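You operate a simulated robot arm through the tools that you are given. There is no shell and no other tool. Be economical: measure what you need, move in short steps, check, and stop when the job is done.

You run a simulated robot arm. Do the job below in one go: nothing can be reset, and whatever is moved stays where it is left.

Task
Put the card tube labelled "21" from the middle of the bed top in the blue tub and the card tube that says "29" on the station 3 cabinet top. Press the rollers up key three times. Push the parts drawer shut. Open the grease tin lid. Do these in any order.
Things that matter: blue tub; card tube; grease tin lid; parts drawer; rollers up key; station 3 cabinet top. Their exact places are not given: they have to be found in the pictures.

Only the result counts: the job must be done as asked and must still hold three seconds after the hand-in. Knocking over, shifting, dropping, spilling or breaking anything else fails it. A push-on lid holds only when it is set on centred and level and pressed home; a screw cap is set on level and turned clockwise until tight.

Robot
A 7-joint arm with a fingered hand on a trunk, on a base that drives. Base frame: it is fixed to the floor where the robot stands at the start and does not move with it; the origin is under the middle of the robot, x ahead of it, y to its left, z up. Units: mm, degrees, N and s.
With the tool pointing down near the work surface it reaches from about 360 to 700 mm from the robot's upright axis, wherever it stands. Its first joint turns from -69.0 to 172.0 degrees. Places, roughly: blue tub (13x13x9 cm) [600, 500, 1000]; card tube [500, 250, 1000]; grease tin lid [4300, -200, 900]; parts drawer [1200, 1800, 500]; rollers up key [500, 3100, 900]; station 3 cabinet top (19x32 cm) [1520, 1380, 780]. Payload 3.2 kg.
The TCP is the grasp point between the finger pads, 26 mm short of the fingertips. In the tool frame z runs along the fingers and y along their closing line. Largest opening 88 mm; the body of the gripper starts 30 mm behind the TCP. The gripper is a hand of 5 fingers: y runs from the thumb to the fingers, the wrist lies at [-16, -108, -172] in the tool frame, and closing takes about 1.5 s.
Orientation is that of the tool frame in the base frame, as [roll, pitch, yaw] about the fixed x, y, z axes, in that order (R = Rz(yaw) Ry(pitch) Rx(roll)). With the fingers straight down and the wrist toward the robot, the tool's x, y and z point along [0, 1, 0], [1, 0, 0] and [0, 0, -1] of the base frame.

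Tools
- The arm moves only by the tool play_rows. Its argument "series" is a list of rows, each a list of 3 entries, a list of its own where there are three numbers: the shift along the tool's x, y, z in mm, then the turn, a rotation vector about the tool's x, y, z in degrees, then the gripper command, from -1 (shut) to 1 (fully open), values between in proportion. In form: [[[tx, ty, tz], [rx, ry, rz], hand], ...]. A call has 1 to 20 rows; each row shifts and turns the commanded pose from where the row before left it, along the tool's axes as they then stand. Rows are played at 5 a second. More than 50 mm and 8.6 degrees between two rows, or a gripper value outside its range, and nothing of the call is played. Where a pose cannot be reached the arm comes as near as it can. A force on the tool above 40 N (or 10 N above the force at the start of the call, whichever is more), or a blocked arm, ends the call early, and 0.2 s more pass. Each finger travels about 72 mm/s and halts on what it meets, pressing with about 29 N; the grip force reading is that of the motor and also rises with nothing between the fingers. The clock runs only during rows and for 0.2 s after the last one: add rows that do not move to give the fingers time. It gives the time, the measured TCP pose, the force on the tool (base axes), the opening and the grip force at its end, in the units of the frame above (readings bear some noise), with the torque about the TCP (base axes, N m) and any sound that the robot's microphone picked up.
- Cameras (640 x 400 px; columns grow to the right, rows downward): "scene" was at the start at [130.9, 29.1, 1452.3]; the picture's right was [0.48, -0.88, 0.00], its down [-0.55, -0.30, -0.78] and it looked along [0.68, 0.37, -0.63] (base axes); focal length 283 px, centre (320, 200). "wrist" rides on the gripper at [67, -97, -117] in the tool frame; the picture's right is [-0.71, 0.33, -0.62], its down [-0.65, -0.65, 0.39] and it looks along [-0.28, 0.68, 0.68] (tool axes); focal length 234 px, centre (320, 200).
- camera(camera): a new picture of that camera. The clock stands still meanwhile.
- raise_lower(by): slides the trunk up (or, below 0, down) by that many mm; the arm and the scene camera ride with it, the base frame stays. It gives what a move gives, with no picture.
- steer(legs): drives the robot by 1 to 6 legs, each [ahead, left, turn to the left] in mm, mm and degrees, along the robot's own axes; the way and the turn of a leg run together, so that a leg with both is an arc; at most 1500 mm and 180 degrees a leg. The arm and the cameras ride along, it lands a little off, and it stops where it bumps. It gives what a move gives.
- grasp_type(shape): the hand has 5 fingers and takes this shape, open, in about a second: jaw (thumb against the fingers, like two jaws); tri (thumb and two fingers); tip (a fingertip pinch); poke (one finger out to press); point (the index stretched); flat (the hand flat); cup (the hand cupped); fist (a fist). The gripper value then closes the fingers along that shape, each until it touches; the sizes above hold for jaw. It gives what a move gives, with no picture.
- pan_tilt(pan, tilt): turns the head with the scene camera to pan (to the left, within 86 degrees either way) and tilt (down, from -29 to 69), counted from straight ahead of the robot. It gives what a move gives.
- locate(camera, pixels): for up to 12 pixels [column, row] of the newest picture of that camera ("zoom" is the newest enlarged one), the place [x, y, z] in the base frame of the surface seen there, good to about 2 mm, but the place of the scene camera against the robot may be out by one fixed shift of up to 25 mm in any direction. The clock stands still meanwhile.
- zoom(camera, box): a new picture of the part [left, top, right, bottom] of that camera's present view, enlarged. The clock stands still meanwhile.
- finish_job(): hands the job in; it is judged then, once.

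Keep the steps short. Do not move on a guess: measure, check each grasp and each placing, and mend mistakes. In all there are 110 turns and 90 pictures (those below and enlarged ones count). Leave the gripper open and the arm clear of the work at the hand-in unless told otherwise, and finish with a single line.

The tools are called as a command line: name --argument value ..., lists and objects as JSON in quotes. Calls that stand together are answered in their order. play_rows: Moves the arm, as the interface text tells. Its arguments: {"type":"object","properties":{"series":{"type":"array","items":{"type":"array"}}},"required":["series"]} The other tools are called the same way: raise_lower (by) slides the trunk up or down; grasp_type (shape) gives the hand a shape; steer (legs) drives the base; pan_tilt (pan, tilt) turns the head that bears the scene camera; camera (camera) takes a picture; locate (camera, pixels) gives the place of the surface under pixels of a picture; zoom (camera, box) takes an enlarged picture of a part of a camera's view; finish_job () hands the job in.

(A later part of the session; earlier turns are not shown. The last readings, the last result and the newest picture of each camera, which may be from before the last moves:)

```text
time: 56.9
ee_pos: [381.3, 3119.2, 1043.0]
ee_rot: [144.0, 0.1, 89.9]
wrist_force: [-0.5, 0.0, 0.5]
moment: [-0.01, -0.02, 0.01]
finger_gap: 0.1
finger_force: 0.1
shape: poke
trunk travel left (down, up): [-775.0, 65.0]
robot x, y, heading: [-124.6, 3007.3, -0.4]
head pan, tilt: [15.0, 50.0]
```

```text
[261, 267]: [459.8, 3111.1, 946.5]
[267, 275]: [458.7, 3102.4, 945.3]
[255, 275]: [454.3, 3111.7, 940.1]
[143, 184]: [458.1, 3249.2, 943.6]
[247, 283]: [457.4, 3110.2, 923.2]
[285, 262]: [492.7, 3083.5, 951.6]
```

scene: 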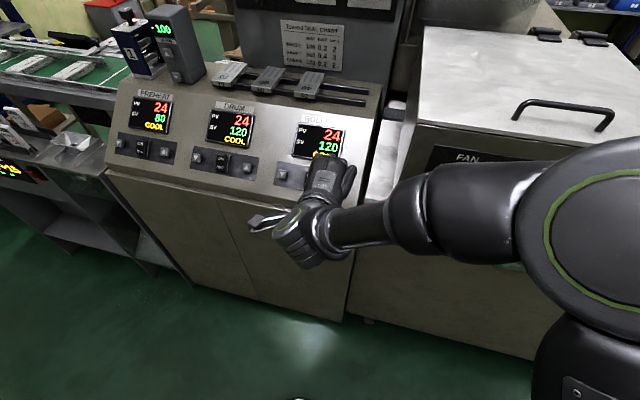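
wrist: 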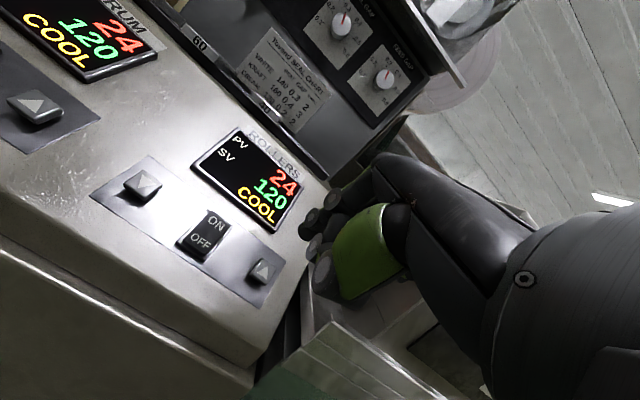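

Tip is in line with the key, with 98 mm to go. I'll advance 80 mm and check.

play_rows --series '[[[4, 0.5, 20], [0, 0, 0], 1], [[0, 0, 20], [0, 0, 0], 1], [[0, 0, 20], [0, 0, 0], 1], [[0, 0, 18], [0, 0, 0], 1], [[0, 0, 0], [0, 0, 0], 1], [[0, 0, 0], [0, 0, 0], 1]]'

zoom --camera "wrist" --box '[180, 120, 400, 320]'

zoom --camera "scene" --box '[230, 90, 400, 220]'

```text
time: 58.3
ee_pos: [426.4, 3124.0, 981.7]
ee_rot: [143.9, 0.1, 89.9]
wrist_force: [-1.0, -0.2, 0.2]
moment: [-0.01, 0.01, -0.01]
finger_gap: 0.0
finger_force: 0.1
shape: poke
trunk travel left (down, up): [-775.0, 65.0]
robot x, y, heading: [-130.0, 3009.5, -0.1]
head pan, tilt: [15.0, 50.0]
```

```text
2.00 times, centred on (290, 220) of wrist
```

zoom: 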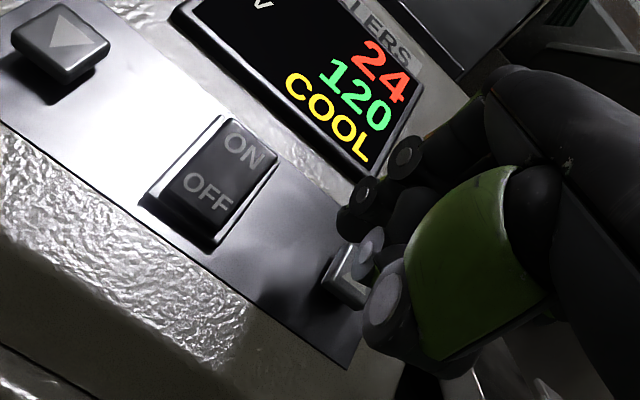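

```text
3.08 times, centred on (315, 155) of scene
```

zoom: 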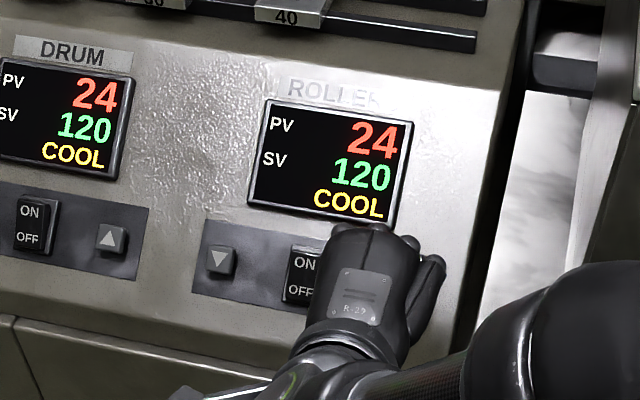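

I'll creep 2 mm at a time toward the key, watching force and sound (expect contact after ~18 mm).

play_rows --series '[[[0, 0, 4], [0, 0, 0], 1], [[0, 0, 4], [0, 0, 0], 1], [[0, 0, 3], [0, 0, 0], 1], [[0, 0, 2], [0, 0, 0], 1], [[0, 0, 2], [0, 0, 0], 1], [[0, 0, 0], [0, 0, 0], 1]]'

zoom --camera "wrist" --box '[240, 180, 400, 320]'

```text
time: 59.7
ee_pos: [436.1, 3125.3, 970.0]
ee_rot: [143.9, 0.1, 89.8]
wrist_force: [1.2, 1.0, -0.8]
moment: [-0.01, 0.0, 0.0]
finger_gap: 0.0
finger_force: 0.1
shape: poke
trunk travel left (down, up): [-775.0, 65.0]
robot x, y, heading: [-127.3, 3013.1, -0.2]
head pan, tilt: [15.0, 50.0]
```

```text
2.86 times, centred on (320, 250) of wrist
```

zoom: 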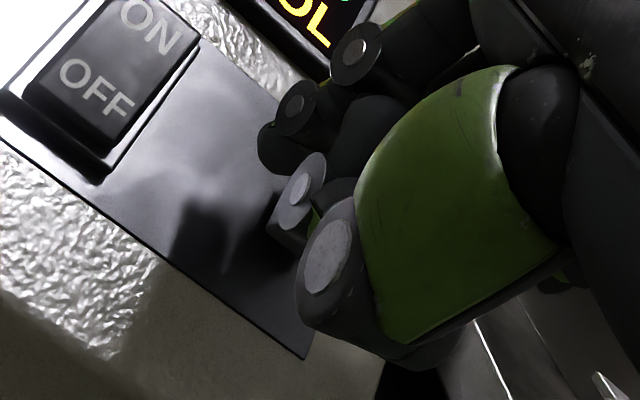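

locate --camera "zoom" --pixels '[[270, 150], [285, 230], [300, 185], [292, 107], [325, 250], [270, 180], [305, 350]]'

```text
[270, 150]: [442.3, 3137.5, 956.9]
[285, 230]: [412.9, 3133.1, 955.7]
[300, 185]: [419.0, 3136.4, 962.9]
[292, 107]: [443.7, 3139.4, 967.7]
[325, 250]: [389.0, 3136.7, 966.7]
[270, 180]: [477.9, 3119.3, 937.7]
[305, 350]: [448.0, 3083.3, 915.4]
```

The tip itself is hidden from the wrist view; neighbours are ~70 mm away, so I'll creep on with a small -4 mm x hedge and watch force.

play_rows --series '[[[-4, 0, 0], [0, 0, 0], 1], [[0, 0, 1.5], [0, 0, 0], 1], [[0, 0, 1.5], [0, 0, 0], 1], [[0, 0, 1.5], [0, 0, 0], 1], [[0, 0, 0], [0, 0, 0], 1]]'

```text
time: 60.9
ee_pos: [440.3, 3122.1, 966.6]
ee_rot: [144.1, 0.0, 90.0]
wrist_force: [-0.1, 0.2, -0.3]
moment: [0.0, -0.03, -0.01]
finger_gap: 0.0
finger_force: 0.1
shape: poke
trunk travel left (down, up): [-775.0, 65.0]
robot x, y, heading: [-124.1, 3010.7, -0.0]
head pan, tilt: [15.0, 50.0]
```

No contact yet. Continuing.

play_rows --series '[[[0, 0, 1.5], [0, 0, 0], 1], [[0, 0, 1.5], [0, 0, 0], 1], [[0, 0, 1.5], [0, 0, 0], 1], [[0, 0, 0], [0, 0, 0], 1]]'

```text
time: 61.9
ee_pos: [440.8, 3120.7, 962.8]
ee_rot: [143.9, 0.1, 89.8]
wrist_force: [-1.9, 0.3, 0.8]
moment: [-0.01, -0.02, 0.02]
finger_gap: 0.0
finger_force: 0.0
shape: poke
trunk travel left (down, up): [-775.0, 65.0]
robot x, y, heading: [-128.8, 3013.6, -0.3]
head pan, tilt: [15.0, 50.0]
heard: click
```

A click! I'll check the rollers display.

zoom --camera "scene" --box '[230, 90, 400, 220]'

```text
3.08 times, centred on (315, 155) of scene
```

zoom: 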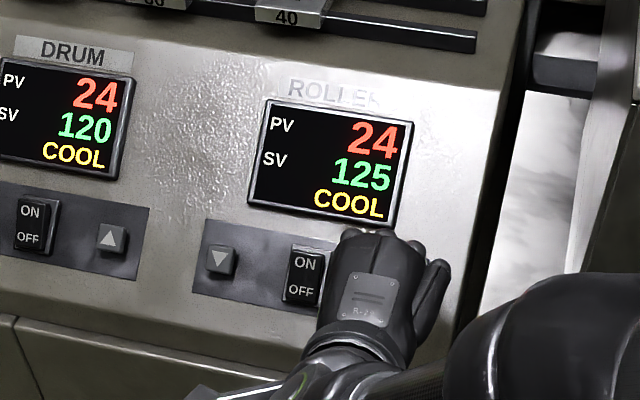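

SV 120→125: one press counted. I'll back off 10 mm to release and press again.

play_rows --series '[[[0, 0, -5], [0, 0, 0], 1], [[0, 0, -5], [0, 0, 0], 1], [[0, 0, 0], [0, 0, 0], 1], [[0, 0, 4], [0, 0, 0], 1], [[0, 0, 3], [0, 0, 0], 1], [[0, 0, 1.5], [0, 0, 0], 1], [[0, 0, 1.5], [0, 0, 0], 1], [[0, 0, 0], [0, 0, 0], 1]]'

zoom --camera "scene" --box '[230, 90, 400, 220]'

```text
time: 63.7
ee_pos: [442.1, 3119.7, 962.8]
ee_rot: [144.0, 0.1, 89.9]
wrist_force: [-0.8, -0.2, 1.4]
moment: [-0.02, -0.05, -0.02]
finger_gap: 0.0
finger_force: 0.0
shape: poke
trunk travel left (down, up): [-775.0, 65.0]
robot x, y, heading: [-130.2, 3008.4, -0.1]
head pan, tilt: [15.0, 50.0]
heard: click
```

```text
3.08 times, centred on (315, 155) of scene
```

zoom: 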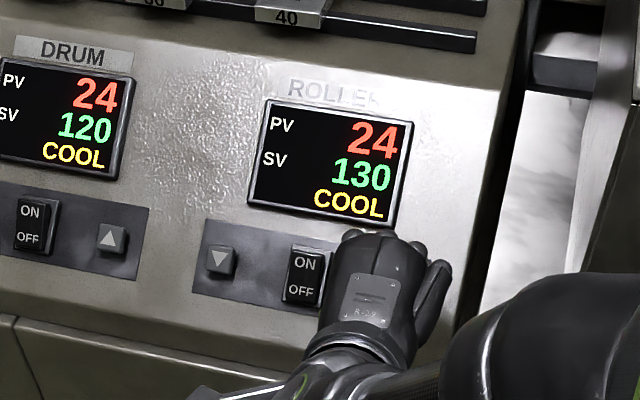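

130: two presses. The third press, the same way.

play_rows --series '[[[0, 0, -5], [0, 0, 0], 1], [[0, 0, -5], [0, 0, 0], 1], [[0, 0, 0], [0, 0, 0], 1], [[0, 0, 4], [0, 0, 0], 1], [[0, 0, 3], [0, 0, 0], 1], [[0, 0, 1.5], [0, 0, 0], 1], [[0, 0, 1.5], [0, 0, 0], 1], [[0, 0, 0], [0, 0, 0], 1]]'

zoom --camera "scene" --box '[230, 90, 400, 220]'

```text
time: 65.5
ee_pos: [441.3, 3120.9, 962.1]
ee_rot: [143.9, 0.0, 89.9]
wrist_force: [-1.0, 0.0, 2.0]
moment: [-0.02, -0.02, 0.0]
finger_gap: 0.2
finger_force: 0.0
shape: poke
trunk travel left (down, up): [-775.0, 65.0]
robot x, y, heading: [-125.5, 3010.4, -0.5]
head pan, tilt: [15.0, 50.0]
heard: click
```

```text
3.08 times, centred on (315, 155) of scene
```

zoom: 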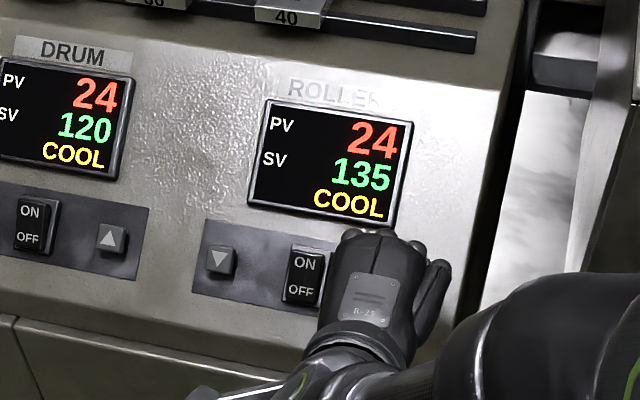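

135: three presses done. Retracting along the same path and re-levelling the tool, then back to jaw.

play_rows --series '[[[0, 0, -30], [0, 0, 0], 1], [[0, 0, -40], [0, 0, 0], 1], [[0, 0, -40], [0, 0, 0], 1], [[5, 0, -40], [0, 0, 0], 1], [[5, 0, -40], [0, 0, 0], 1], [[5, 0, -40], [0, 0, 0], 1], [[5, 0, -40], [0, 0, 0], 1], [[5, 0, -40], [0, 0, 0], 1], [[5, 0, -40], [0, 0, 0], 1], [[5, 0, -30], [0, 0, 0], 1], [[0, 0, 0], [7.2, 0, 0], 1], [[0, 0, 0], [7.2, 0, 0], 1], [[0, 0, 0], [7.2, 0, 0], 1], [[0, 0, 0], [7.2, 0, 0], 1], [[0, 0, 0], [7.2, 0, 0], 1], [[0, 0, 0], [0, 0, 0], 1], [[0, 0, 0], [0, 0, 0], 1]]'

grasp_type --shape "jaw"

steer --legs '[[0, -1500, 0], [100, -1500, 0]]'

pan_tilt --pan 0 --tilt 45

camera --camera "scene"

camera --camera "wrist"

```text
time: 69.1
ee_pos: [219.1, 3157.7, 1269.3]
ee_rot: [-179.9, 0.1, 89.9]
wrist_force: [0.1, 0.2, -0.6]
moment: [0.01, -0.02, 0.03]
finger_gap: 0.2
finger_force: 0.1
shape: poke
trunk travel left (down, up): [-775.0, 65.0]
robot x, y, heading: [-127.0, 3012.1, -0.2]
head pan, tilt: [15.0, 50.0]
```

```text
time: 70.0
ee_pos: [218.8, 3156.0, 1269.4]
ee_rot: [180.0, 0.1, 89.8]
wrist_force: [-0.8, -0.6, -0.3]
moment: [0.02, 0.0, 0.01]
finger_gap: 87.7
finger_force: 0.1
shape: jaw
trunk travel left (down, up): [-775.0, 65.0]
robot x, y, heading: [-127.4, 3007.8, -0.3]
head pan, tilt: [15.0, 50.0]
```

```text
refused: leg 2 is longer than a leg can be; nothing moved
```

```text
time: 70.8
ee_pos: [219.8, 3156.6, 1270.0]
ee_rot: [-180.0, 0.2, 89.8]
wrist_force: [0.1, 0.7, -0.8]
moment: [0.0, -0.01, 0.0]
finger_gap: 88.3
finger_force: 0.1
shape: jaw
trunk travel left (down, up): [-775.0, 65.0]
robot x, y, heading: [-124.7, 3010.5, -0.4]
head pan, tilt: [0.0, 45.0]
```

```text
51 pictures are left
```

scene: 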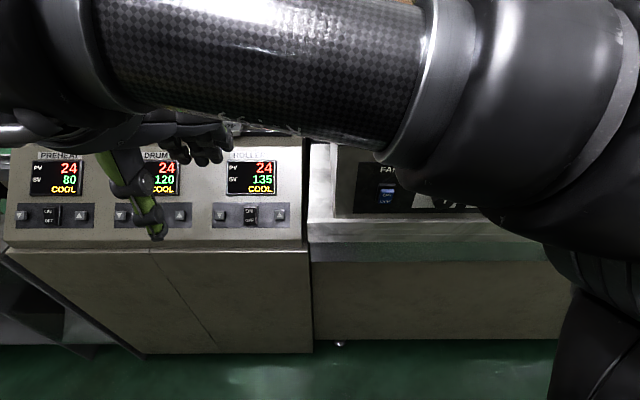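

```text
50 pictures are left
```

wrist: 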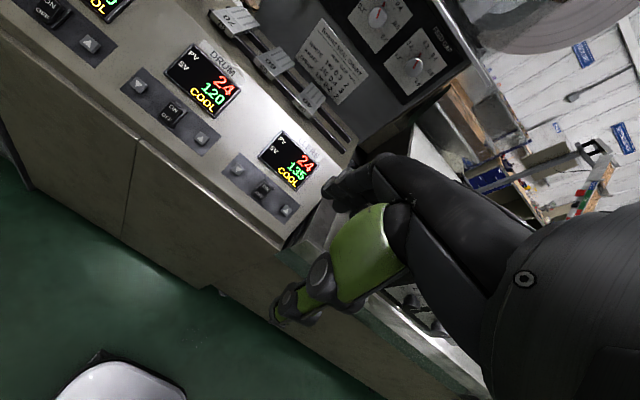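

The display reads 135. Next I'll drive back to the "29" tube (legs under 1500 mm), stopping with it slightly left of ahead.

steer --legs '[[0, -1490, 0], [0, -1490, 0], [110, -240, 0.4]]'

pan_tilt --pan 15 --tilt 45

camera --camera "scene"

camera --camera "wrist"

```text
time: 86.8
ee_pos: [314.5, -105.9, 1269.1]
ee_rot: [-180.0, 0.1, 90.1]
wrist_force: [-0.2, 0.7, 0.1]
moment: [0.02, -0.02, -0.02]
finger_gap: 87.8
finger_force: 0.0
shape: jaw
trunk travel left (down, up): [-775.0, 65.0]
robot x, y, heading: [-29.0, -250.7, 0.3]
head pan, tilt: [0.0, 45.0]
```

```text
time: 87.6
ee_pos: [315.0, -107.2, 1270.0]
ee_rot: [180.0, 0.1, 90.1]
wrist_force: [-0.1, 0.0, 0.2]
moment: [-0.01, -0.03, 0.02]
finger_gap: 87.7
finger_force: 0.1
shape: jaw
trunk travel left (down, up): [-775.0, 65.0]
robot x, y, heading: [-29.5, -253.3, 0.4]
head pan, tilt: [15.0, 45.0]
```

```text
49 pictures are left
```

scene: 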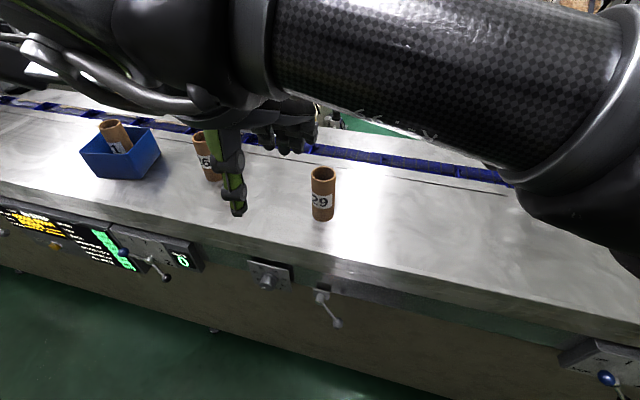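

```text
48 pictures are left
```

wrist: 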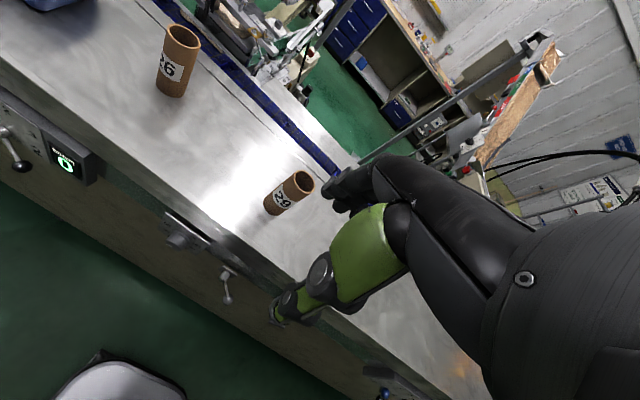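

zoom --camera "wrist" --box '[250, 160, 330, 225]'

locate --camera "wrist" --pixels '[[296, 172], [313, 182], [306, 191], [294, 185], [290, 177]]'

```text
6.15 times, centred on (290, 192) of wrist
```

zoom: 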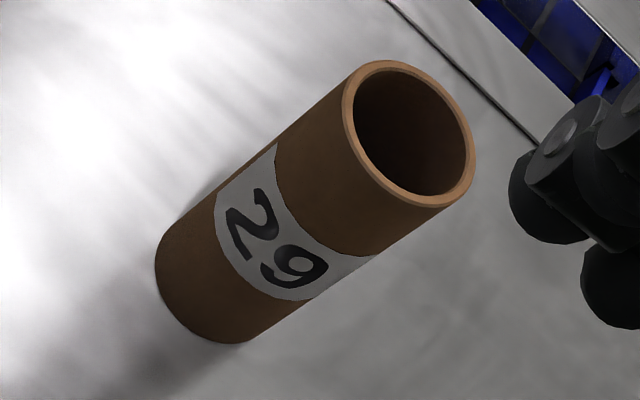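

```text
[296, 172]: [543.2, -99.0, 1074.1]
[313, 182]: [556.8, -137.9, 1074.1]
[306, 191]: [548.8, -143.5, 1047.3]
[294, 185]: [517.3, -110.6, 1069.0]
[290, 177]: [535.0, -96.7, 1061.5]
```

locate --camera "zoom" --pixels '[[350, 90], [380, 65], [440, 80], [469, 170], [440, 202], [390, 190], [355, 145], [470, 140]]'

```text
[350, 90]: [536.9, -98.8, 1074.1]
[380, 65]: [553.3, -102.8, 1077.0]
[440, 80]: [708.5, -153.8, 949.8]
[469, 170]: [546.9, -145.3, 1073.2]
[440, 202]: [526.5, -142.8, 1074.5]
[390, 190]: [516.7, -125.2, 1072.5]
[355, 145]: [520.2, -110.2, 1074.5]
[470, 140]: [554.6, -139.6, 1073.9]
```

Tube 29 axis is (539, -122.5), rim 1074. Moving above it at z 1140.

play_rows --series '[[[-2, 28, 16], [0, 0, 0], 1], [[-2, 28, 16], [0, 0, 0], 1], [[-2, 28, 16], [0, 0, 0], 1], [[-2, 28, 16], [0, 0, 0], 1], [[-2, 28, 16], [0, 0, 0], 1], [[-2, 28, 16], [0, 0, 0], 1], [[-2, 28, 16], [0, 0, 0], 1], [[-1, 28, 16], [0, 0, 0], 1], [[0, 0, 0], [0, 0, 0], 1], [[0, 0, 0], [0, 0, 0], 1]]'

```text
time: 89.8
ee_pos: [538.5, -120.7, 1139.2]
ee_rot: [-180.0, 0.1, 90.2]
wrist_force: [1.0, 0.6, -0.1]
moment: [-0.03, 0.05, 0.0]
finger_gap: 88.1
finger_force: 0.0
shape: jaw
trunk travel left (down, up): [-775.0, 65.0]
robot x, y, heading: [-33.9, -255.7, 0.4]
head pan, tilt: [15.0, 45.0]
```

Aligned. Descending 85 mm and closing.

play_rows --series '[[[-1.5, 0.5, 18], [0, 0, 0], 1], [[0, 0, 18], [0, 0, 0], 1], [[0, 0, 18], [0, 0, 0], 1], [[0, 0, 18], [0, 0, 0], 1], [[0, 0, 13], [0, 0, 0], 1], [[0, 0, 0], [0, 0, 0], 1], [[0, 0, 0], [0, 0, 0], 0], [[0, 0, 0], [0, 0, 0], -0.5], [[0, 0, 0], [0, 0, 0], -1], [[0, 0, 0], [0, 0, 0], -1], [[0, 0, 0], [0, 0, 0], -1], [[0, 0, 0], [0, 0, 0], -1], [[0, 0, 0], [0, 0, 0], -1]]'

```text
time: 92.6
ee_pos: [538.1, -122.9, 1055.6]
ee_rot: [-180.0, 0.1, 90.2]
wrist_force: [-0.1, 0.5, 0.9]
moment: [0.03, 0.07, -0.01]
finger_gap: 46.0
finger_force: 29.2
shape: jaw
trunk travel left (down, up): [-775.0, 65.0]
robot x, y, heading: [-31.6, -252.6, 0.4]
head pan, tilt: [15.0, 45.0]
```

Gripped. Lifting and retracting to the carrying pose.

play_rows --series '[[[0, 0, -20], [0, 0, 0], -1], [[0, 0, -25], [0, 0, 0], -1], [[0, 0, -25], [0, 0, 0], -1], [[0, 0, -25], [0, 0, 0], -1], [[0, 0, -25], [0, 0, 0], -1], [[0, -22, -12], [0, 0, 0], -1], [[2, -22, -12], [0, 0, 0], -1], [[2, -22, -12], [0, 0, 0], -1], [[2, -22, -12], [0, 0, 0], -1], [[2, -22, -12], [0, 0, 0], -1], [[2, -22, -12], [0, 0, 0], -1], [[2, -22, -12], [0, 0, 0], -1], [[2, -22, -12], [0, 0, 0], -1], [[2, -22, 0], [0, 0, 0], -1], [[2, -22, 0], [0, 0, 0], -1], [[0, 0, 0], [0, 0, 0], -1], [[0, 0, 0], [0, 0, 0], -1]]'

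pan_tilt --pan -70 --tilt 25

camera --camera "scene"

```text
time: 96.2
ee_pos: [319.3, -104.2, 1272.0]
ee_rot: [-180.0, 0.1, 90.2]
wrist_force: [-0.6, -0.2, -0.4]
moment: [-0.01, 0.0, -0.01]
finger_gap: 46.0
finger_force: 28.9
shape: jaw
trunk travel left (down, up): [-775.0, 65.0]
robot x, y, heading: [-33.2, -255.0, 0.3]
head pan, tilt: [15.0, 45.0]
```

```text
time: 97.8
ee_pos: [318.8, -104.4, 1272.4]
ee_rot: [-180.0, 0.2, 90.2]
wrist_force: [0.3, -0.5, -1.3]
moment: [-0.02, 0.03, -0.01]
finger_gap: 46.0
finger_force: 29.1
shape: jaw
trunk travel left (down, up): [-775.0, 65.0]
robot x, y, heading: [-32.9, -253.9, 0.0]
head pan, tilt: [-70.0, 25.0]
```

```text
46 pictures are left
```

scene: 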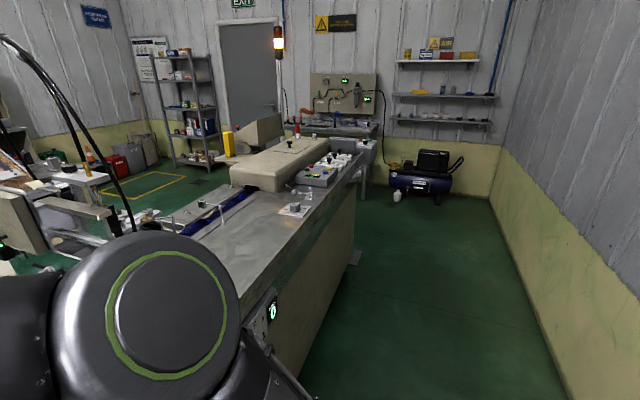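

I'll measure the far end: bed end, bench, shelf and walls, to plan a route around.

zoom --camera "scene" --box '[60, 80, 420, 280]'

locate --camera "scene" --pixels '[[356, 262], [355, 150], [362, 190], [388, 165], [260, 180], [270, 80], [160, 185], [400, 195], [500, 180], [130, 200], [240, 150], [280, 125]]'

```text
1.78 times, centred on (240, 180) of scene
```

zoom: 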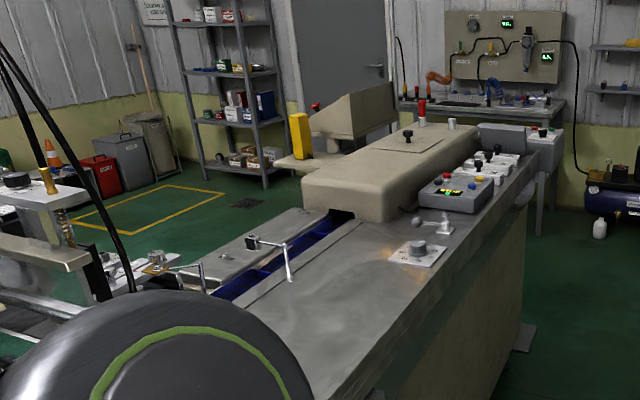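

```text
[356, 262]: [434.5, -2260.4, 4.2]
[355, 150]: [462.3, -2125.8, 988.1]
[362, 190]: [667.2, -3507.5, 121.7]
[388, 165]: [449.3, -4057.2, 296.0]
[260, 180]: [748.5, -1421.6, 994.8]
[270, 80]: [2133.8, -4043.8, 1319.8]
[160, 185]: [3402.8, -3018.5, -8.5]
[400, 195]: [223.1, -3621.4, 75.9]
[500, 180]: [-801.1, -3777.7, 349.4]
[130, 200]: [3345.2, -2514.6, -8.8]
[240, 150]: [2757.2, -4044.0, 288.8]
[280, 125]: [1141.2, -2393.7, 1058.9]
```

The gap between bed end (y≈-2400) and back bench (y≈-3500) is about 1.1 m. I'll drive to y≈-1750, and look at the gap.

steer --legs '[[-40, -1480, 0]]'

pan_tilt --pan -60 --tilt 35

camera --camera "scene"

locate --camera "scene" --pixels '[[150, 100], [250, 100], [320, 100], [400, 100], [320, 200], [250, 200], [400, 200], [200, 50], [320, 50], [450, 50], [150, 200], [320, 300]]'

```text
time: 105.2
ee_pos: [288.8, -1602.4, 1272.9]
ee_rot: [180.0, 0.0, 90.7]
wrist_force: [0.6, 0.0, -0.7]
moment: [0.0, -0.02, 0.02]
finger_gap: 46.0
finger_force: 28.4
shape: jaw
trunk travel left (down, up): [-775.0, 65.0]
robot x, y, heading: [-61.6, -1755.0, 0.4]
head pan, tilt: [-70.0, 25.0]
```

```text
time: 106.0
ee_pos: [287.8, -1601.7, 1272.3]
ee_rot: [180.0, 0.2, 90.5]
wrist_force: [1.2, 0.5, -0.6]
moment: [0.02, 0.03, 0.0]
finger_gap: 45.7
finger_force: 28.9
shape: jaw
trunk travel left (down, up): [-775.0, 65.0]
robot x, y, heading: [-60.1, -1756.9, 0.6]
head pan, tilt: [-60.0, 35.0]
```

```text
44 pictures are left
```

scene: 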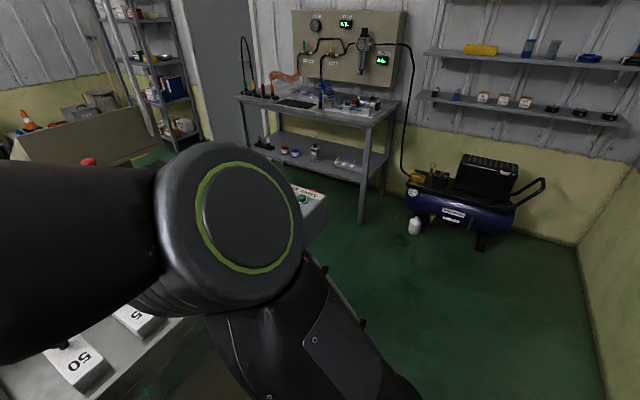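

```text
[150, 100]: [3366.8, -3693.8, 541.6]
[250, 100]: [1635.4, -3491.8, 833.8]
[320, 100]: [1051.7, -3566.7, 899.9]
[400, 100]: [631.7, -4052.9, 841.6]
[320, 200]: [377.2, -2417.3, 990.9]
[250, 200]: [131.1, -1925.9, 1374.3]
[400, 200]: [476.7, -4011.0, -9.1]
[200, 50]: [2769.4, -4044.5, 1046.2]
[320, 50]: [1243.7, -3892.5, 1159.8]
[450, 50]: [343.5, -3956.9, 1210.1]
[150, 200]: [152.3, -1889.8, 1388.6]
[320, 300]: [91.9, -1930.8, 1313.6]
```

Bench front edge is at y≈-3480. I'll go down the middle at y≈-2940 and look ahead.

steer --legs '[[-20, -1180, 0]]'

pan_tilt --pan 10 --tilt 30

camera --camera "scene"

camera --camera "wrist"

```text
time: 111.9
ee_pos: [277.1, -2774.3, 1272.6]
ee_rot: [-180.0, 0.0, 90.3]
wrist_force: [0.4, -0.1, -1.1]
moment: [0.02, 0.0, 0.01]
finger_gap: 45.8
finger_force: 29.1
shape: jaw
trunk travel left (down, up): [-775.0, 65.0]
robot x, y, heading: [-72.8, -2928.9, 0.6]
head pan, tilt: [-60.0, 35.0]
```

```text
time: 113.3
ee_pos: [278.1, -2773.9, 1271.8]
ee_rot: [179.9, 0.0, 90.4]
wrist_force: [0.8, 1.1, -1.2]
moment: [0.02, 0.01, 0.03]
finger_gap: 45.7
finger_force: 28.8
shape: jaw
trunk travel left (down, up): [-775.0, 65.0]
robot x, y, heading: [-68.9, -2923.2, 0.3]
head pan, tilt: [10.0, 30.0]
```

```text
43 pictures are left
```

scene: 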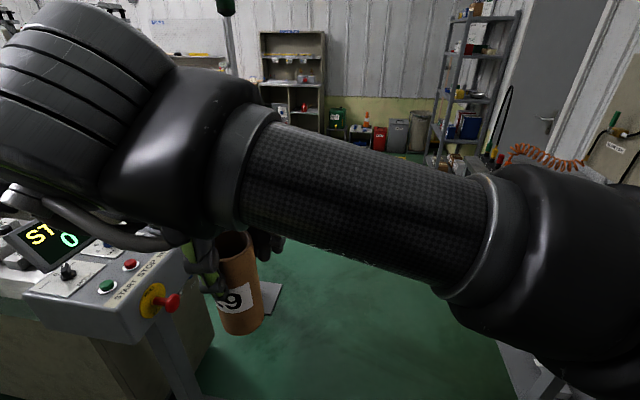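

```text
42 pictures are left
```

wrist: 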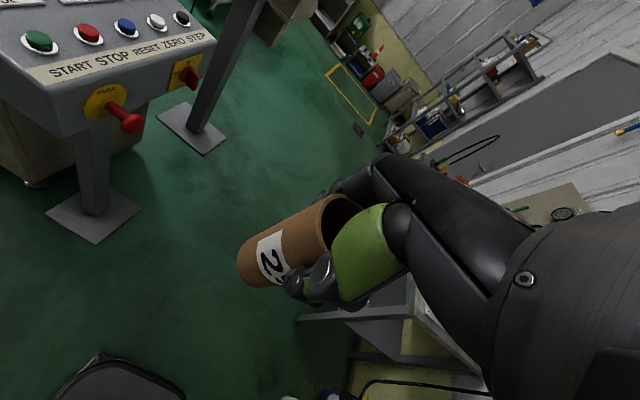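

locate --camera "wrist" --pixels '[[95, 243], [138, 205], [207, 152], [226, 135], [130, 123], [187, 78], [305, 320], [250, 40], [390, 150], [200, 90]]'

locate --camera "scene" --pixels '[[275, 313], [283, 285], [172, 303], [515, 380], [360, 165], [300, 130], [420, 160], [500, 345]]'

```text
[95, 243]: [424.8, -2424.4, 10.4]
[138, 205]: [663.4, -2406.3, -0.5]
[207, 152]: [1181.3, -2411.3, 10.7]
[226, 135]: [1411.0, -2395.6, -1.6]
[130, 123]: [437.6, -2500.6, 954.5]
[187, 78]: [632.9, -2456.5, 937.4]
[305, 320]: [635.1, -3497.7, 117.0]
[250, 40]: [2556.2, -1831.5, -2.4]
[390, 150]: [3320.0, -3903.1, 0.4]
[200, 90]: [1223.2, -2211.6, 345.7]
```

```text
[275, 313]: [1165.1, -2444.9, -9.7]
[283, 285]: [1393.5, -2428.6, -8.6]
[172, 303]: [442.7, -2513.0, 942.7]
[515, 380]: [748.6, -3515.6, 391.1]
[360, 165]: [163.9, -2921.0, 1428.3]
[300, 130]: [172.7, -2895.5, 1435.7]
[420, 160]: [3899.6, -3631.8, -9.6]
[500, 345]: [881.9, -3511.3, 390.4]
```

Clear floor between y≈-2510 and -3500. I'll centre at y≈-3000 and drive through to x≈2200.

steer --legs '[[150, -75, -0.4], [1450, 0, 0], [700, 0, 0]]'

pan_tilt --pan 80 --tilt 20

camera --camera "scene"

```text
time: 124.8
ee_pos: [2543.0, -2865.9, 1272.7]
ee_rot: [179.9, 0.1, 89.5]
wrist_force: [0.0, 0.6, -1.0]
moment: [0.02, 0.0, -0.01]
finger_gap: 46.1
finger_force: 29.1
shape: jaw
trunk travel left (down, up): [-775.0, 65.0]
robot x, y, heading: [2187.2, -3011.6, -0.7]
head pan, tilt: [10.0, 30.0]
```

```text
time: 126.2
ee_pos: [2542.3, -2866.3, 1272.4]
ee_rot: [179.9, 0.0, 89.4]
wrist_force: [0.5, -0.4, 0.4]
moment: [-0.01, -0.04, 0.01]
finger_gap: 45.7
finger_force: 29.3
shape: jaw
trunk travel left (down, up): [-775.0, 65.0]
robot x, y, heading: [2187.1, -3014.0, -0.7]
head pan, tilt: [80.0, 20.0]
```

```text
41 pictures are left
```

scene: 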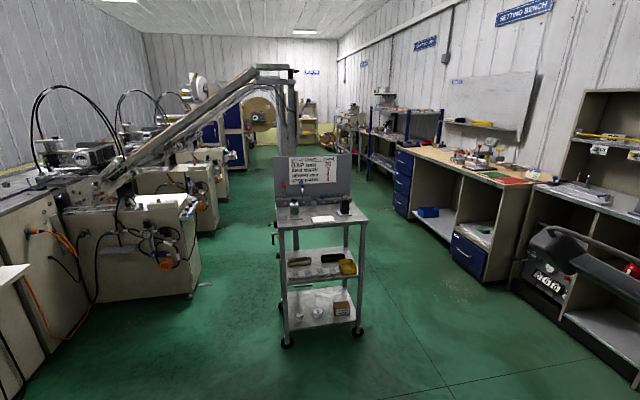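

A clear aisle with a cart in it. I'll measure cart, station cabinets, setting bench and conveyors.

locate --camera "scene" --pixels '[[285, 343], [357, 330], [352, 215], [190, 295], [215, 225], [228, 193], [160, 200], [290, 140], [480, 280], [398, 212], [470, 158], [360, 170]]'

zoom --camera "scene" --box '[30, 60, 310, 240]'

zoom --camera "scene" --box '[380, 80, 640, 260]'

```text
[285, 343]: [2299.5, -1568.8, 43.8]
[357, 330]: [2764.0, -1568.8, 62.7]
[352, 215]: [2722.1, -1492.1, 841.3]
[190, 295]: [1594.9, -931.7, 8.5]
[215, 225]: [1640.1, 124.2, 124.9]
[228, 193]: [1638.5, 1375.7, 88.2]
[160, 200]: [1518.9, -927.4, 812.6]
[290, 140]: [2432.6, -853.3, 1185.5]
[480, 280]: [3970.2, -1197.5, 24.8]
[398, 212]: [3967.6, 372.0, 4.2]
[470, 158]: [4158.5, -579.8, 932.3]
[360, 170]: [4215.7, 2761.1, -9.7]
```

```text
2.22 times, centred on (170, 150) of scene
```

zoom: 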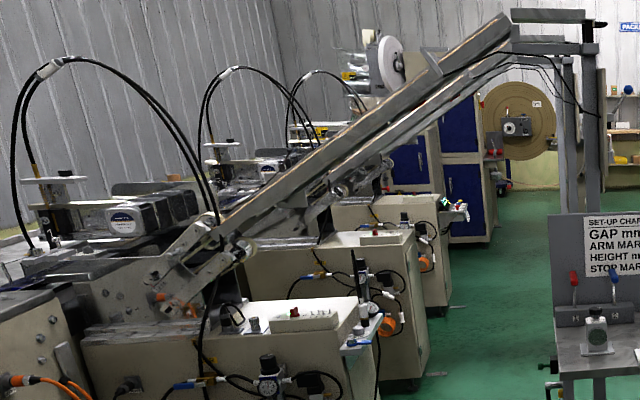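

```text
2.22 times, centred on (510, 170) of scene
```

zoom: 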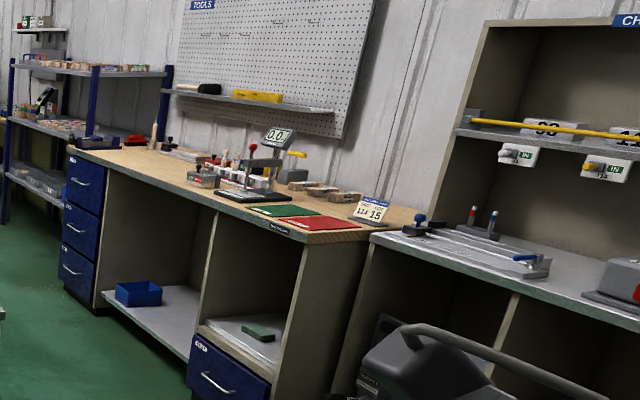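

Station cabinets 1, 2, 3 are at y ≈ -930, 125, 1380 with x up to 1640. I'll move to x≈3230, turn left 90° and drive up the aisle.

steer --legs '[[1050, 0, 0], [0, 0, 90.7], [1500, 0, 0], [1400, 0, 0]]'

pan_tilt --pan 30 --tilt 20

camera --camera "scene"

```text
time: 149.2
ee_pos: [3058.0, 271.9, 1272.5]
ee_rot: [179.9, 0.1, -179.1]
wrist_force: [0.6, -0.8, -1.0]
moment: [-0.01, 0.02, 0.03]
finger_gap: 45.5
finger_force: 28.7
shape: jaw
trunk travel left (down, up): [-775.0, 65.0]
robot x, y, heading: [3214.6, -79.6, 90.8]
head pan, tilt: [80.0, 20.0]
```

```text
time: 150.4
ee_pos: [3058.7, 271.3, 1271.6]
ee_rot: [180.0, 0.0, -179.3]
wrist_force: [0.1, -0.8, -1.1]
moment: [-0.01, 0.02, 0.03]
finger_gap: 45.8
finger_force: 29.2
shape: jaw
trunk travel left (down, up): [-775.0, 65.0]
robot x, y, heading: [3217.8, -76.5, 90.7]
head pan, tilt: [30.0, 20.0]
```

```text
38 pictures are left
```

scene: 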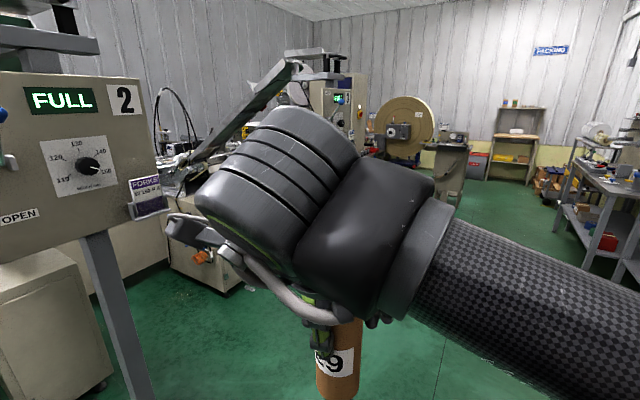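

Station 2's panel is on the left. I'll drive ahead to y≈1300 and look left at station 3.

steer --legs '[[1330, 0, -0.7]]'

pan_tilt --pan 85 --tilt 25

camera --camera "scene"

```text
time: 156.8
ee_pos: [3043.8, 1554.8, 1273.3]
ee_rot: [180.0, 0.1, -179.3]
wrist_force: [-0.1, -0.9, -0.9]
moment: [0.02, -0.01, 0.0]
finger_gap: 45.9
finger_force: 28.9
shape: jaw
trunk travel left (down, up): [-775.0, 65.0]
robot x, y, heading: [3197.4, 1202.2, 90.9]
head pan, tilt: [30.0, 20.0]
```

```text
time: 158.1
ee_pos: [3044.2, 1554.1, 1273.7]
ee_rot: [-180.0, 0.0, -179.3]
wrist_force: [-0.5, -0.6, -0.6]
moment: [0.0, 0.04, 0.05]
finger_gap: 45.6
finger_force: 29.4
shape: jaw
trunk travel left (down, up): [-775.0, 65.0]
robot x, y, heading: [3198.8, 1205.8, 90.5]
head pan, tilt: [85.0, 25.0]
```

```text
37 pictures are left
```

scene: 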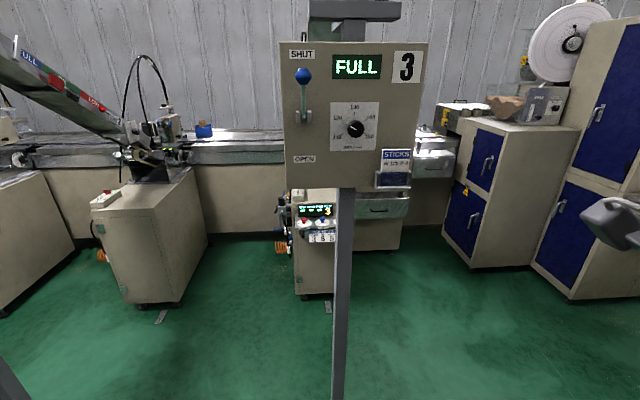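

I'll zoom on station 3 cabinet and drawers behind panel 3, and measure.

zoom --camera "scene" --box '[250, 90, 470, 310]'

locate --camera "scene" --pixels '[[340, 390], [300, 290], [315, 195], [385, 207], [435, 165], [290, 100], [420, 100], [355, 20], [400, 230], [490, 265], [140, 300], [320, 240]]'

```text
1.82 times, centred on (360, 200) of scene
```

zoom: 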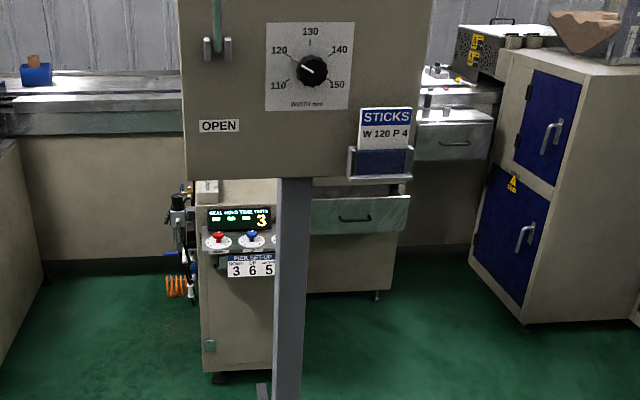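

```text
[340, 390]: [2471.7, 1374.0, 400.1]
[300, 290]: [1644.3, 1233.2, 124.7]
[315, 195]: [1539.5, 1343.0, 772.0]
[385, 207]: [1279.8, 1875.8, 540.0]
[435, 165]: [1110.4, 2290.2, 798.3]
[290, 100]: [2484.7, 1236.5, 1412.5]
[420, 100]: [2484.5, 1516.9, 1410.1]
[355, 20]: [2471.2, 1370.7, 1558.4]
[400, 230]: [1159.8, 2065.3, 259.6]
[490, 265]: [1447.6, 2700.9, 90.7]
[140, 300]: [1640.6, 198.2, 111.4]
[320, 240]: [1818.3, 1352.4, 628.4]
```

The open drawer front is at about (1280, 1876, 540), and the station 3 cabinet is behind post 3 (2471, 1374). I'll drive to y≈1950, face -x, and enter between the post and the blue-door cabinets.

steer --legs '[[750, 0, -0.5], [0, 0, 90], [950, 0, 0]]'

pan_tilt --pan 45 --tilt 35

camera --camera "scene"

camera --camera "wrist"

```text
time: 170.5
ee_pos: [1895.5, 1790.2, 1272.5]
ee_rot: [180.0, 0.2, -89.8]
wrist_force: [-0.5, 0.7, 0.1]
moment: [-0.03, 0.01, -0.02]
finger_gap: 45.1
finger_force: 28.4
shape: jaw
trunk travel left (down, up): [-775.0, 65.0]
robot x, y, heading: [2242.4, 1942.1, -179.8]
head pan, tilt: [85.0, 25.0]
```

```text
time: 171.5
ee_pos: [1894.4, 1790.5, 1271.6]
ee_rot: [180.0, 0.0, -89.8]
wrist_force: [-0.4, -0.4, -0.2]
moment: [-0.03, -0.01, -0.02]
finger_gap: 45.4
finger_force: 29.3
shape: jaw
trunk travel left (down, up): [-775.0, 65.0]
robot x, y, heading: [2245.3, 1939.2, -179.9]
head pan, tilt: [45.0, 35.0]
```

```text
35 pictures are left
```

scene: 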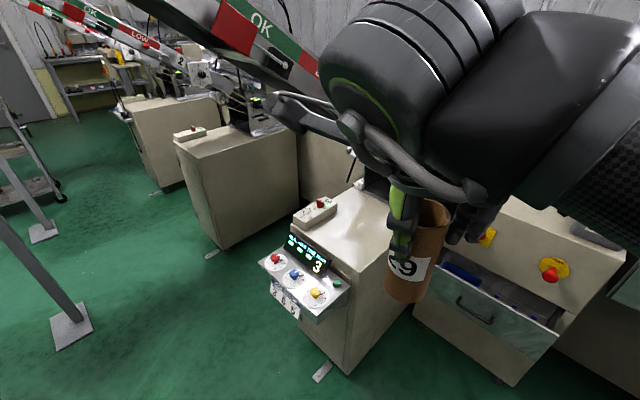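

```text
34 pictures are left
```

wrist: 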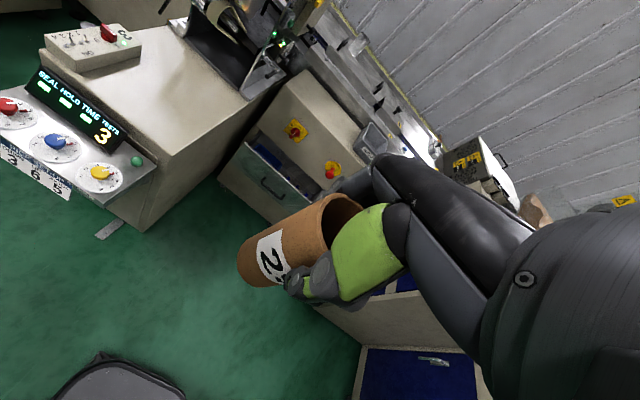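

I see the station 3 cabinet top with free space at wrist (165,85) and the open drawer at (265,180). Measuring.

locate --camera "wrist" --pixels '[[165, 75], [140, 115], [190, 60], [225, 90], [150, 153], [140, 60], [185, 40], [230, 130], [178, 125], [97, 12], [215, 60]]'

locate --camera "scene" --pixels '[[350, 215], [340, 240], [300, 215], [372, 190], [368, 180], [240, 50], [315, 75], [290, 110], [475, 320], [520, 350], [555, 330], [500, 375]]'

zoom --camera "wrist" --box '[30, 0, 370, 230]'

```text
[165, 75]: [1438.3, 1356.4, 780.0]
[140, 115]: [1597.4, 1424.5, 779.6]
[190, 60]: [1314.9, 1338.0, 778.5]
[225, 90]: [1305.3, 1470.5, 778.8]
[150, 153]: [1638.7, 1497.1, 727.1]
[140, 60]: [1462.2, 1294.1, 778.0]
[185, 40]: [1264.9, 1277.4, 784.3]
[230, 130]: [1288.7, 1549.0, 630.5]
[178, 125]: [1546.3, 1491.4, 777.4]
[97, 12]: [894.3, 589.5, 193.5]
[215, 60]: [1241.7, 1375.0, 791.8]
```

```text
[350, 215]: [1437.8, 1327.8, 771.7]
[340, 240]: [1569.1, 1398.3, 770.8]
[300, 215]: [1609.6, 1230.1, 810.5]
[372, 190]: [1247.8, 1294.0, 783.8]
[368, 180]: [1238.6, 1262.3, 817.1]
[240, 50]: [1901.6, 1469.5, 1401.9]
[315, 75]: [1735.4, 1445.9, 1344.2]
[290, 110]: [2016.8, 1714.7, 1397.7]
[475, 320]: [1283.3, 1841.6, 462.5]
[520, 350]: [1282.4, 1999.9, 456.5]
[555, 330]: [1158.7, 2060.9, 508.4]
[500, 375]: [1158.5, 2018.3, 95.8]
```

```text
1.74 times, centred on (200, 115) of wrist
```

zoom: 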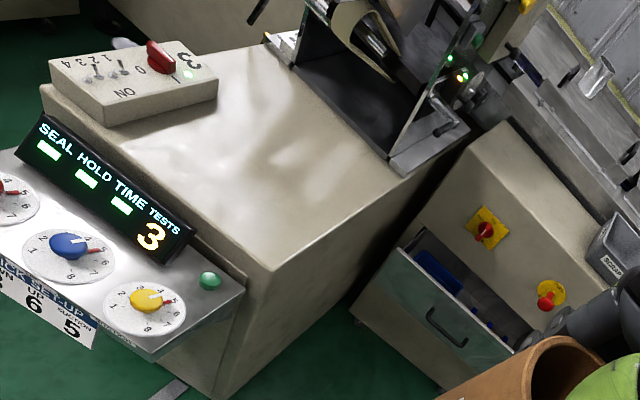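

Cabinet top: z 779, x≈1300–1640, y≈1235–1515. The target spot is (1510, 1430). I'll drive closer to about (1950, 1860) and lower the trunk 180 mm.

steer --legs '[[295, 85, 0]]'

raise_lower --by -180

camera --camera "scene"

```text
time: 173.6
ee_pos: [1602.5, 1704.2, 1272.5]
ee_rot: [-180.0, 0.1, -89.8]
wrist_force: [-0.3, -0.5, -0.4]
moment: [-0.03, 0.0, -0.03]
finger_gap: 45.3
finger_force: 28.7
shape: jaw
trunk travel left (down, up): [-775.0, 65.0]
robot x, y, heading: [1952.4, 1854.1, -179.5]
head pan, tilt: [45.0, 35.0]
```

```text
time: 175.6
ee_pos: [1602.1, 1704.1, 1092.6]
ee_rot: [-180.0, 0.1, -89.9]
wrist_force: [0.0, -0.5, -0.5]
moment: [-0.01, -0.05, 0.02]
finger_gap: 45.4
finger_force: 29.1
shape: jaw
trunk travel left (down, up): [-595.0, 245.0]
robot x, y, heading: [1950.3, 1853.1, -179.8]
head pan, tilt: [45.0, 35.0]
```

```text
32 pictures are left
```

scene: 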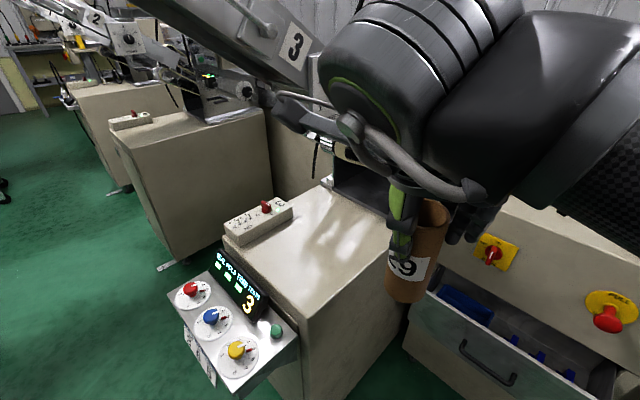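

Checking the conveyor's clearance above the cabinet.

locate --camera "scene" --pixels '[[290, 75], [245, 92], [200, 80], [150, 45], [300, 55], [310, 100], [322, 140], [330, 180], [345, 250], [300, 260], [395, 215], [230, 60]]'

locate --camera "wrist" --pixels '[[165, 75]]'

```text
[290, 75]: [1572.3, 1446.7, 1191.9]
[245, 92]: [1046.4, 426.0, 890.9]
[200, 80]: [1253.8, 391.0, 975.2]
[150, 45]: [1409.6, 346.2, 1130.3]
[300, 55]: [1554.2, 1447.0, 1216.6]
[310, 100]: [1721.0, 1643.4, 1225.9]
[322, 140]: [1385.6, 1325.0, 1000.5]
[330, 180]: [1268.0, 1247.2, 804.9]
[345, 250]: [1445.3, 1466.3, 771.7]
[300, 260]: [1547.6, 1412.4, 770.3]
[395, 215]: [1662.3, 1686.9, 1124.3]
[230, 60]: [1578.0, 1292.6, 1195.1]
```

```text
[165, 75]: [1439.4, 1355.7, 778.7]
```

The conveyor underside is ≥1140 over the spot, so the hand fits. I'll lower to z≈965, turn the hand 36° toward the cabinet and move over (1520, 1445).

play_rows --series '[[[0, 0, 25], [0, 0, -7.2], -1], [[0, 0, 25], [0, 0, -7.2], -1], [[0, 0, 25], [0, 0, -7.2], -1], [[0, 0, 25], [0, 0, -7.2], -1], [[0, 0, 25], [0, 0, -7.2], -1], [[0, 0, 0], [0, 0, 0], -1], [[20, 27, 0], [0, 0, 0], -1], [[20, 27, 0], [0, 0, 0], -1], [[20, 27, 0], [0, 0, 0], -1], [[20, 27, 0], [0, 0, 0], -1], [[0, 0, 0], [0, 0, 0], -1], [[0, 0, 0], [0, 0, 0], -1]]'

camera --camera "scene"

```text
time: 178.2
ee_pos: [1561.6, 1574.5, 965.9]
ee_rot: [-179.9, 0.1, -53.9]
wrist_force: [0.8, -0.1, -0.3]
moment: [0.01, 0.04, -0.01]
finger_gap: 45.4
finger_force: 29.4
shape: jaw
trunk travel left (down, up): [-595.0, 245.0]
robot x, y, heading: [1954.9, 1850.6, -179.7]
head pan, tilt: [45.0, 35.0]
```

```text
31 pictures are left
```

scene: 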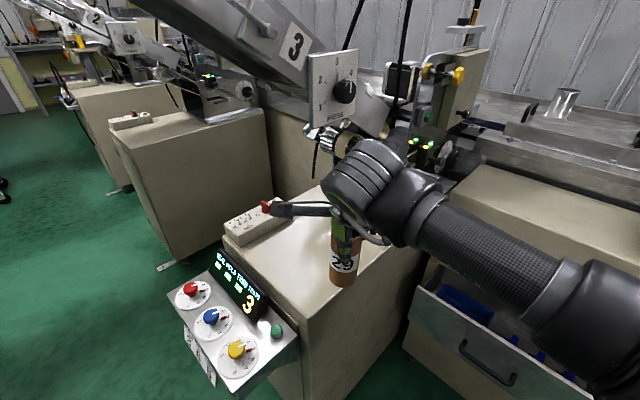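

locate --camera "scene" --pixels '[[335, 75], [325, 125], [345, 140], [315, 115], [350, 100]]'

play_rows --series '[[[20, 27.5, 0], [0, 0, 0], -1], [[20, 27.5, 0], [0, 0, 0], -1], [[0, 0, 0], [0, 0, 0], -1]]'

```text
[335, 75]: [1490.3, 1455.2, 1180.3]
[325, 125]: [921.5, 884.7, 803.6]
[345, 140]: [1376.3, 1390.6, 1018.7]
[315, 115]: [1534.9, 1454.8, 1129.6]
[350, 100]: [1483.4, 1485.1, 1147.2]
```

```text
time: 179.0
ee_pos: [1536.0, 1527.0, 971.9]
ee_rot: [179.8, -0.4, -54.8]
wrist_force: [-0.1, -0.9, -0.6]
moment: [-0.01, 0.01, 0.01]
finger_gap: 45.1
finger_force: 28.6
shape: jaw
out of reach, approached as far as the arm can: row 2
trunk travel left (down, up): [-595.0, 245.0]
robot x, y, heading: [1954.2, 1854.2, -179.9]
head pan, tilt: [45.0, 35.0]
```

Out of reach at the left. I'll lower to z≈907 first (tube bottom 801 over top 779), then shift the base 85 mm toward the cabinet.

play_rows --series '[[[0, 0, 20], [0, 0, 0], -1], [[0, 0, 20], [0, 0, 0], -1], [[0, 0, 20], [0, 0, 0], -1], [[0, 0, 4], [0, 0, 0], -1], [[0, 0, 0], [0, 0, 0], -1]]'

```text
time: 180.2
ee_pos: [1544.6, 1523.1, 902.2]
ee_rot: [-179.9, 0.1, -53.7]
wrist_force: [-0.2, -0.2, -0.2]
moment: [0.01, 0.0, 0.0]
finger_gap: 45.1
finger_force: 28.8
shape: jaw
trunk travel left (down, up): [-595.0, 245.0]
robot x, y, heading: [1952.8, 1854.0, -179.9]
head pan, tilt: [45.0, 35.0]
```

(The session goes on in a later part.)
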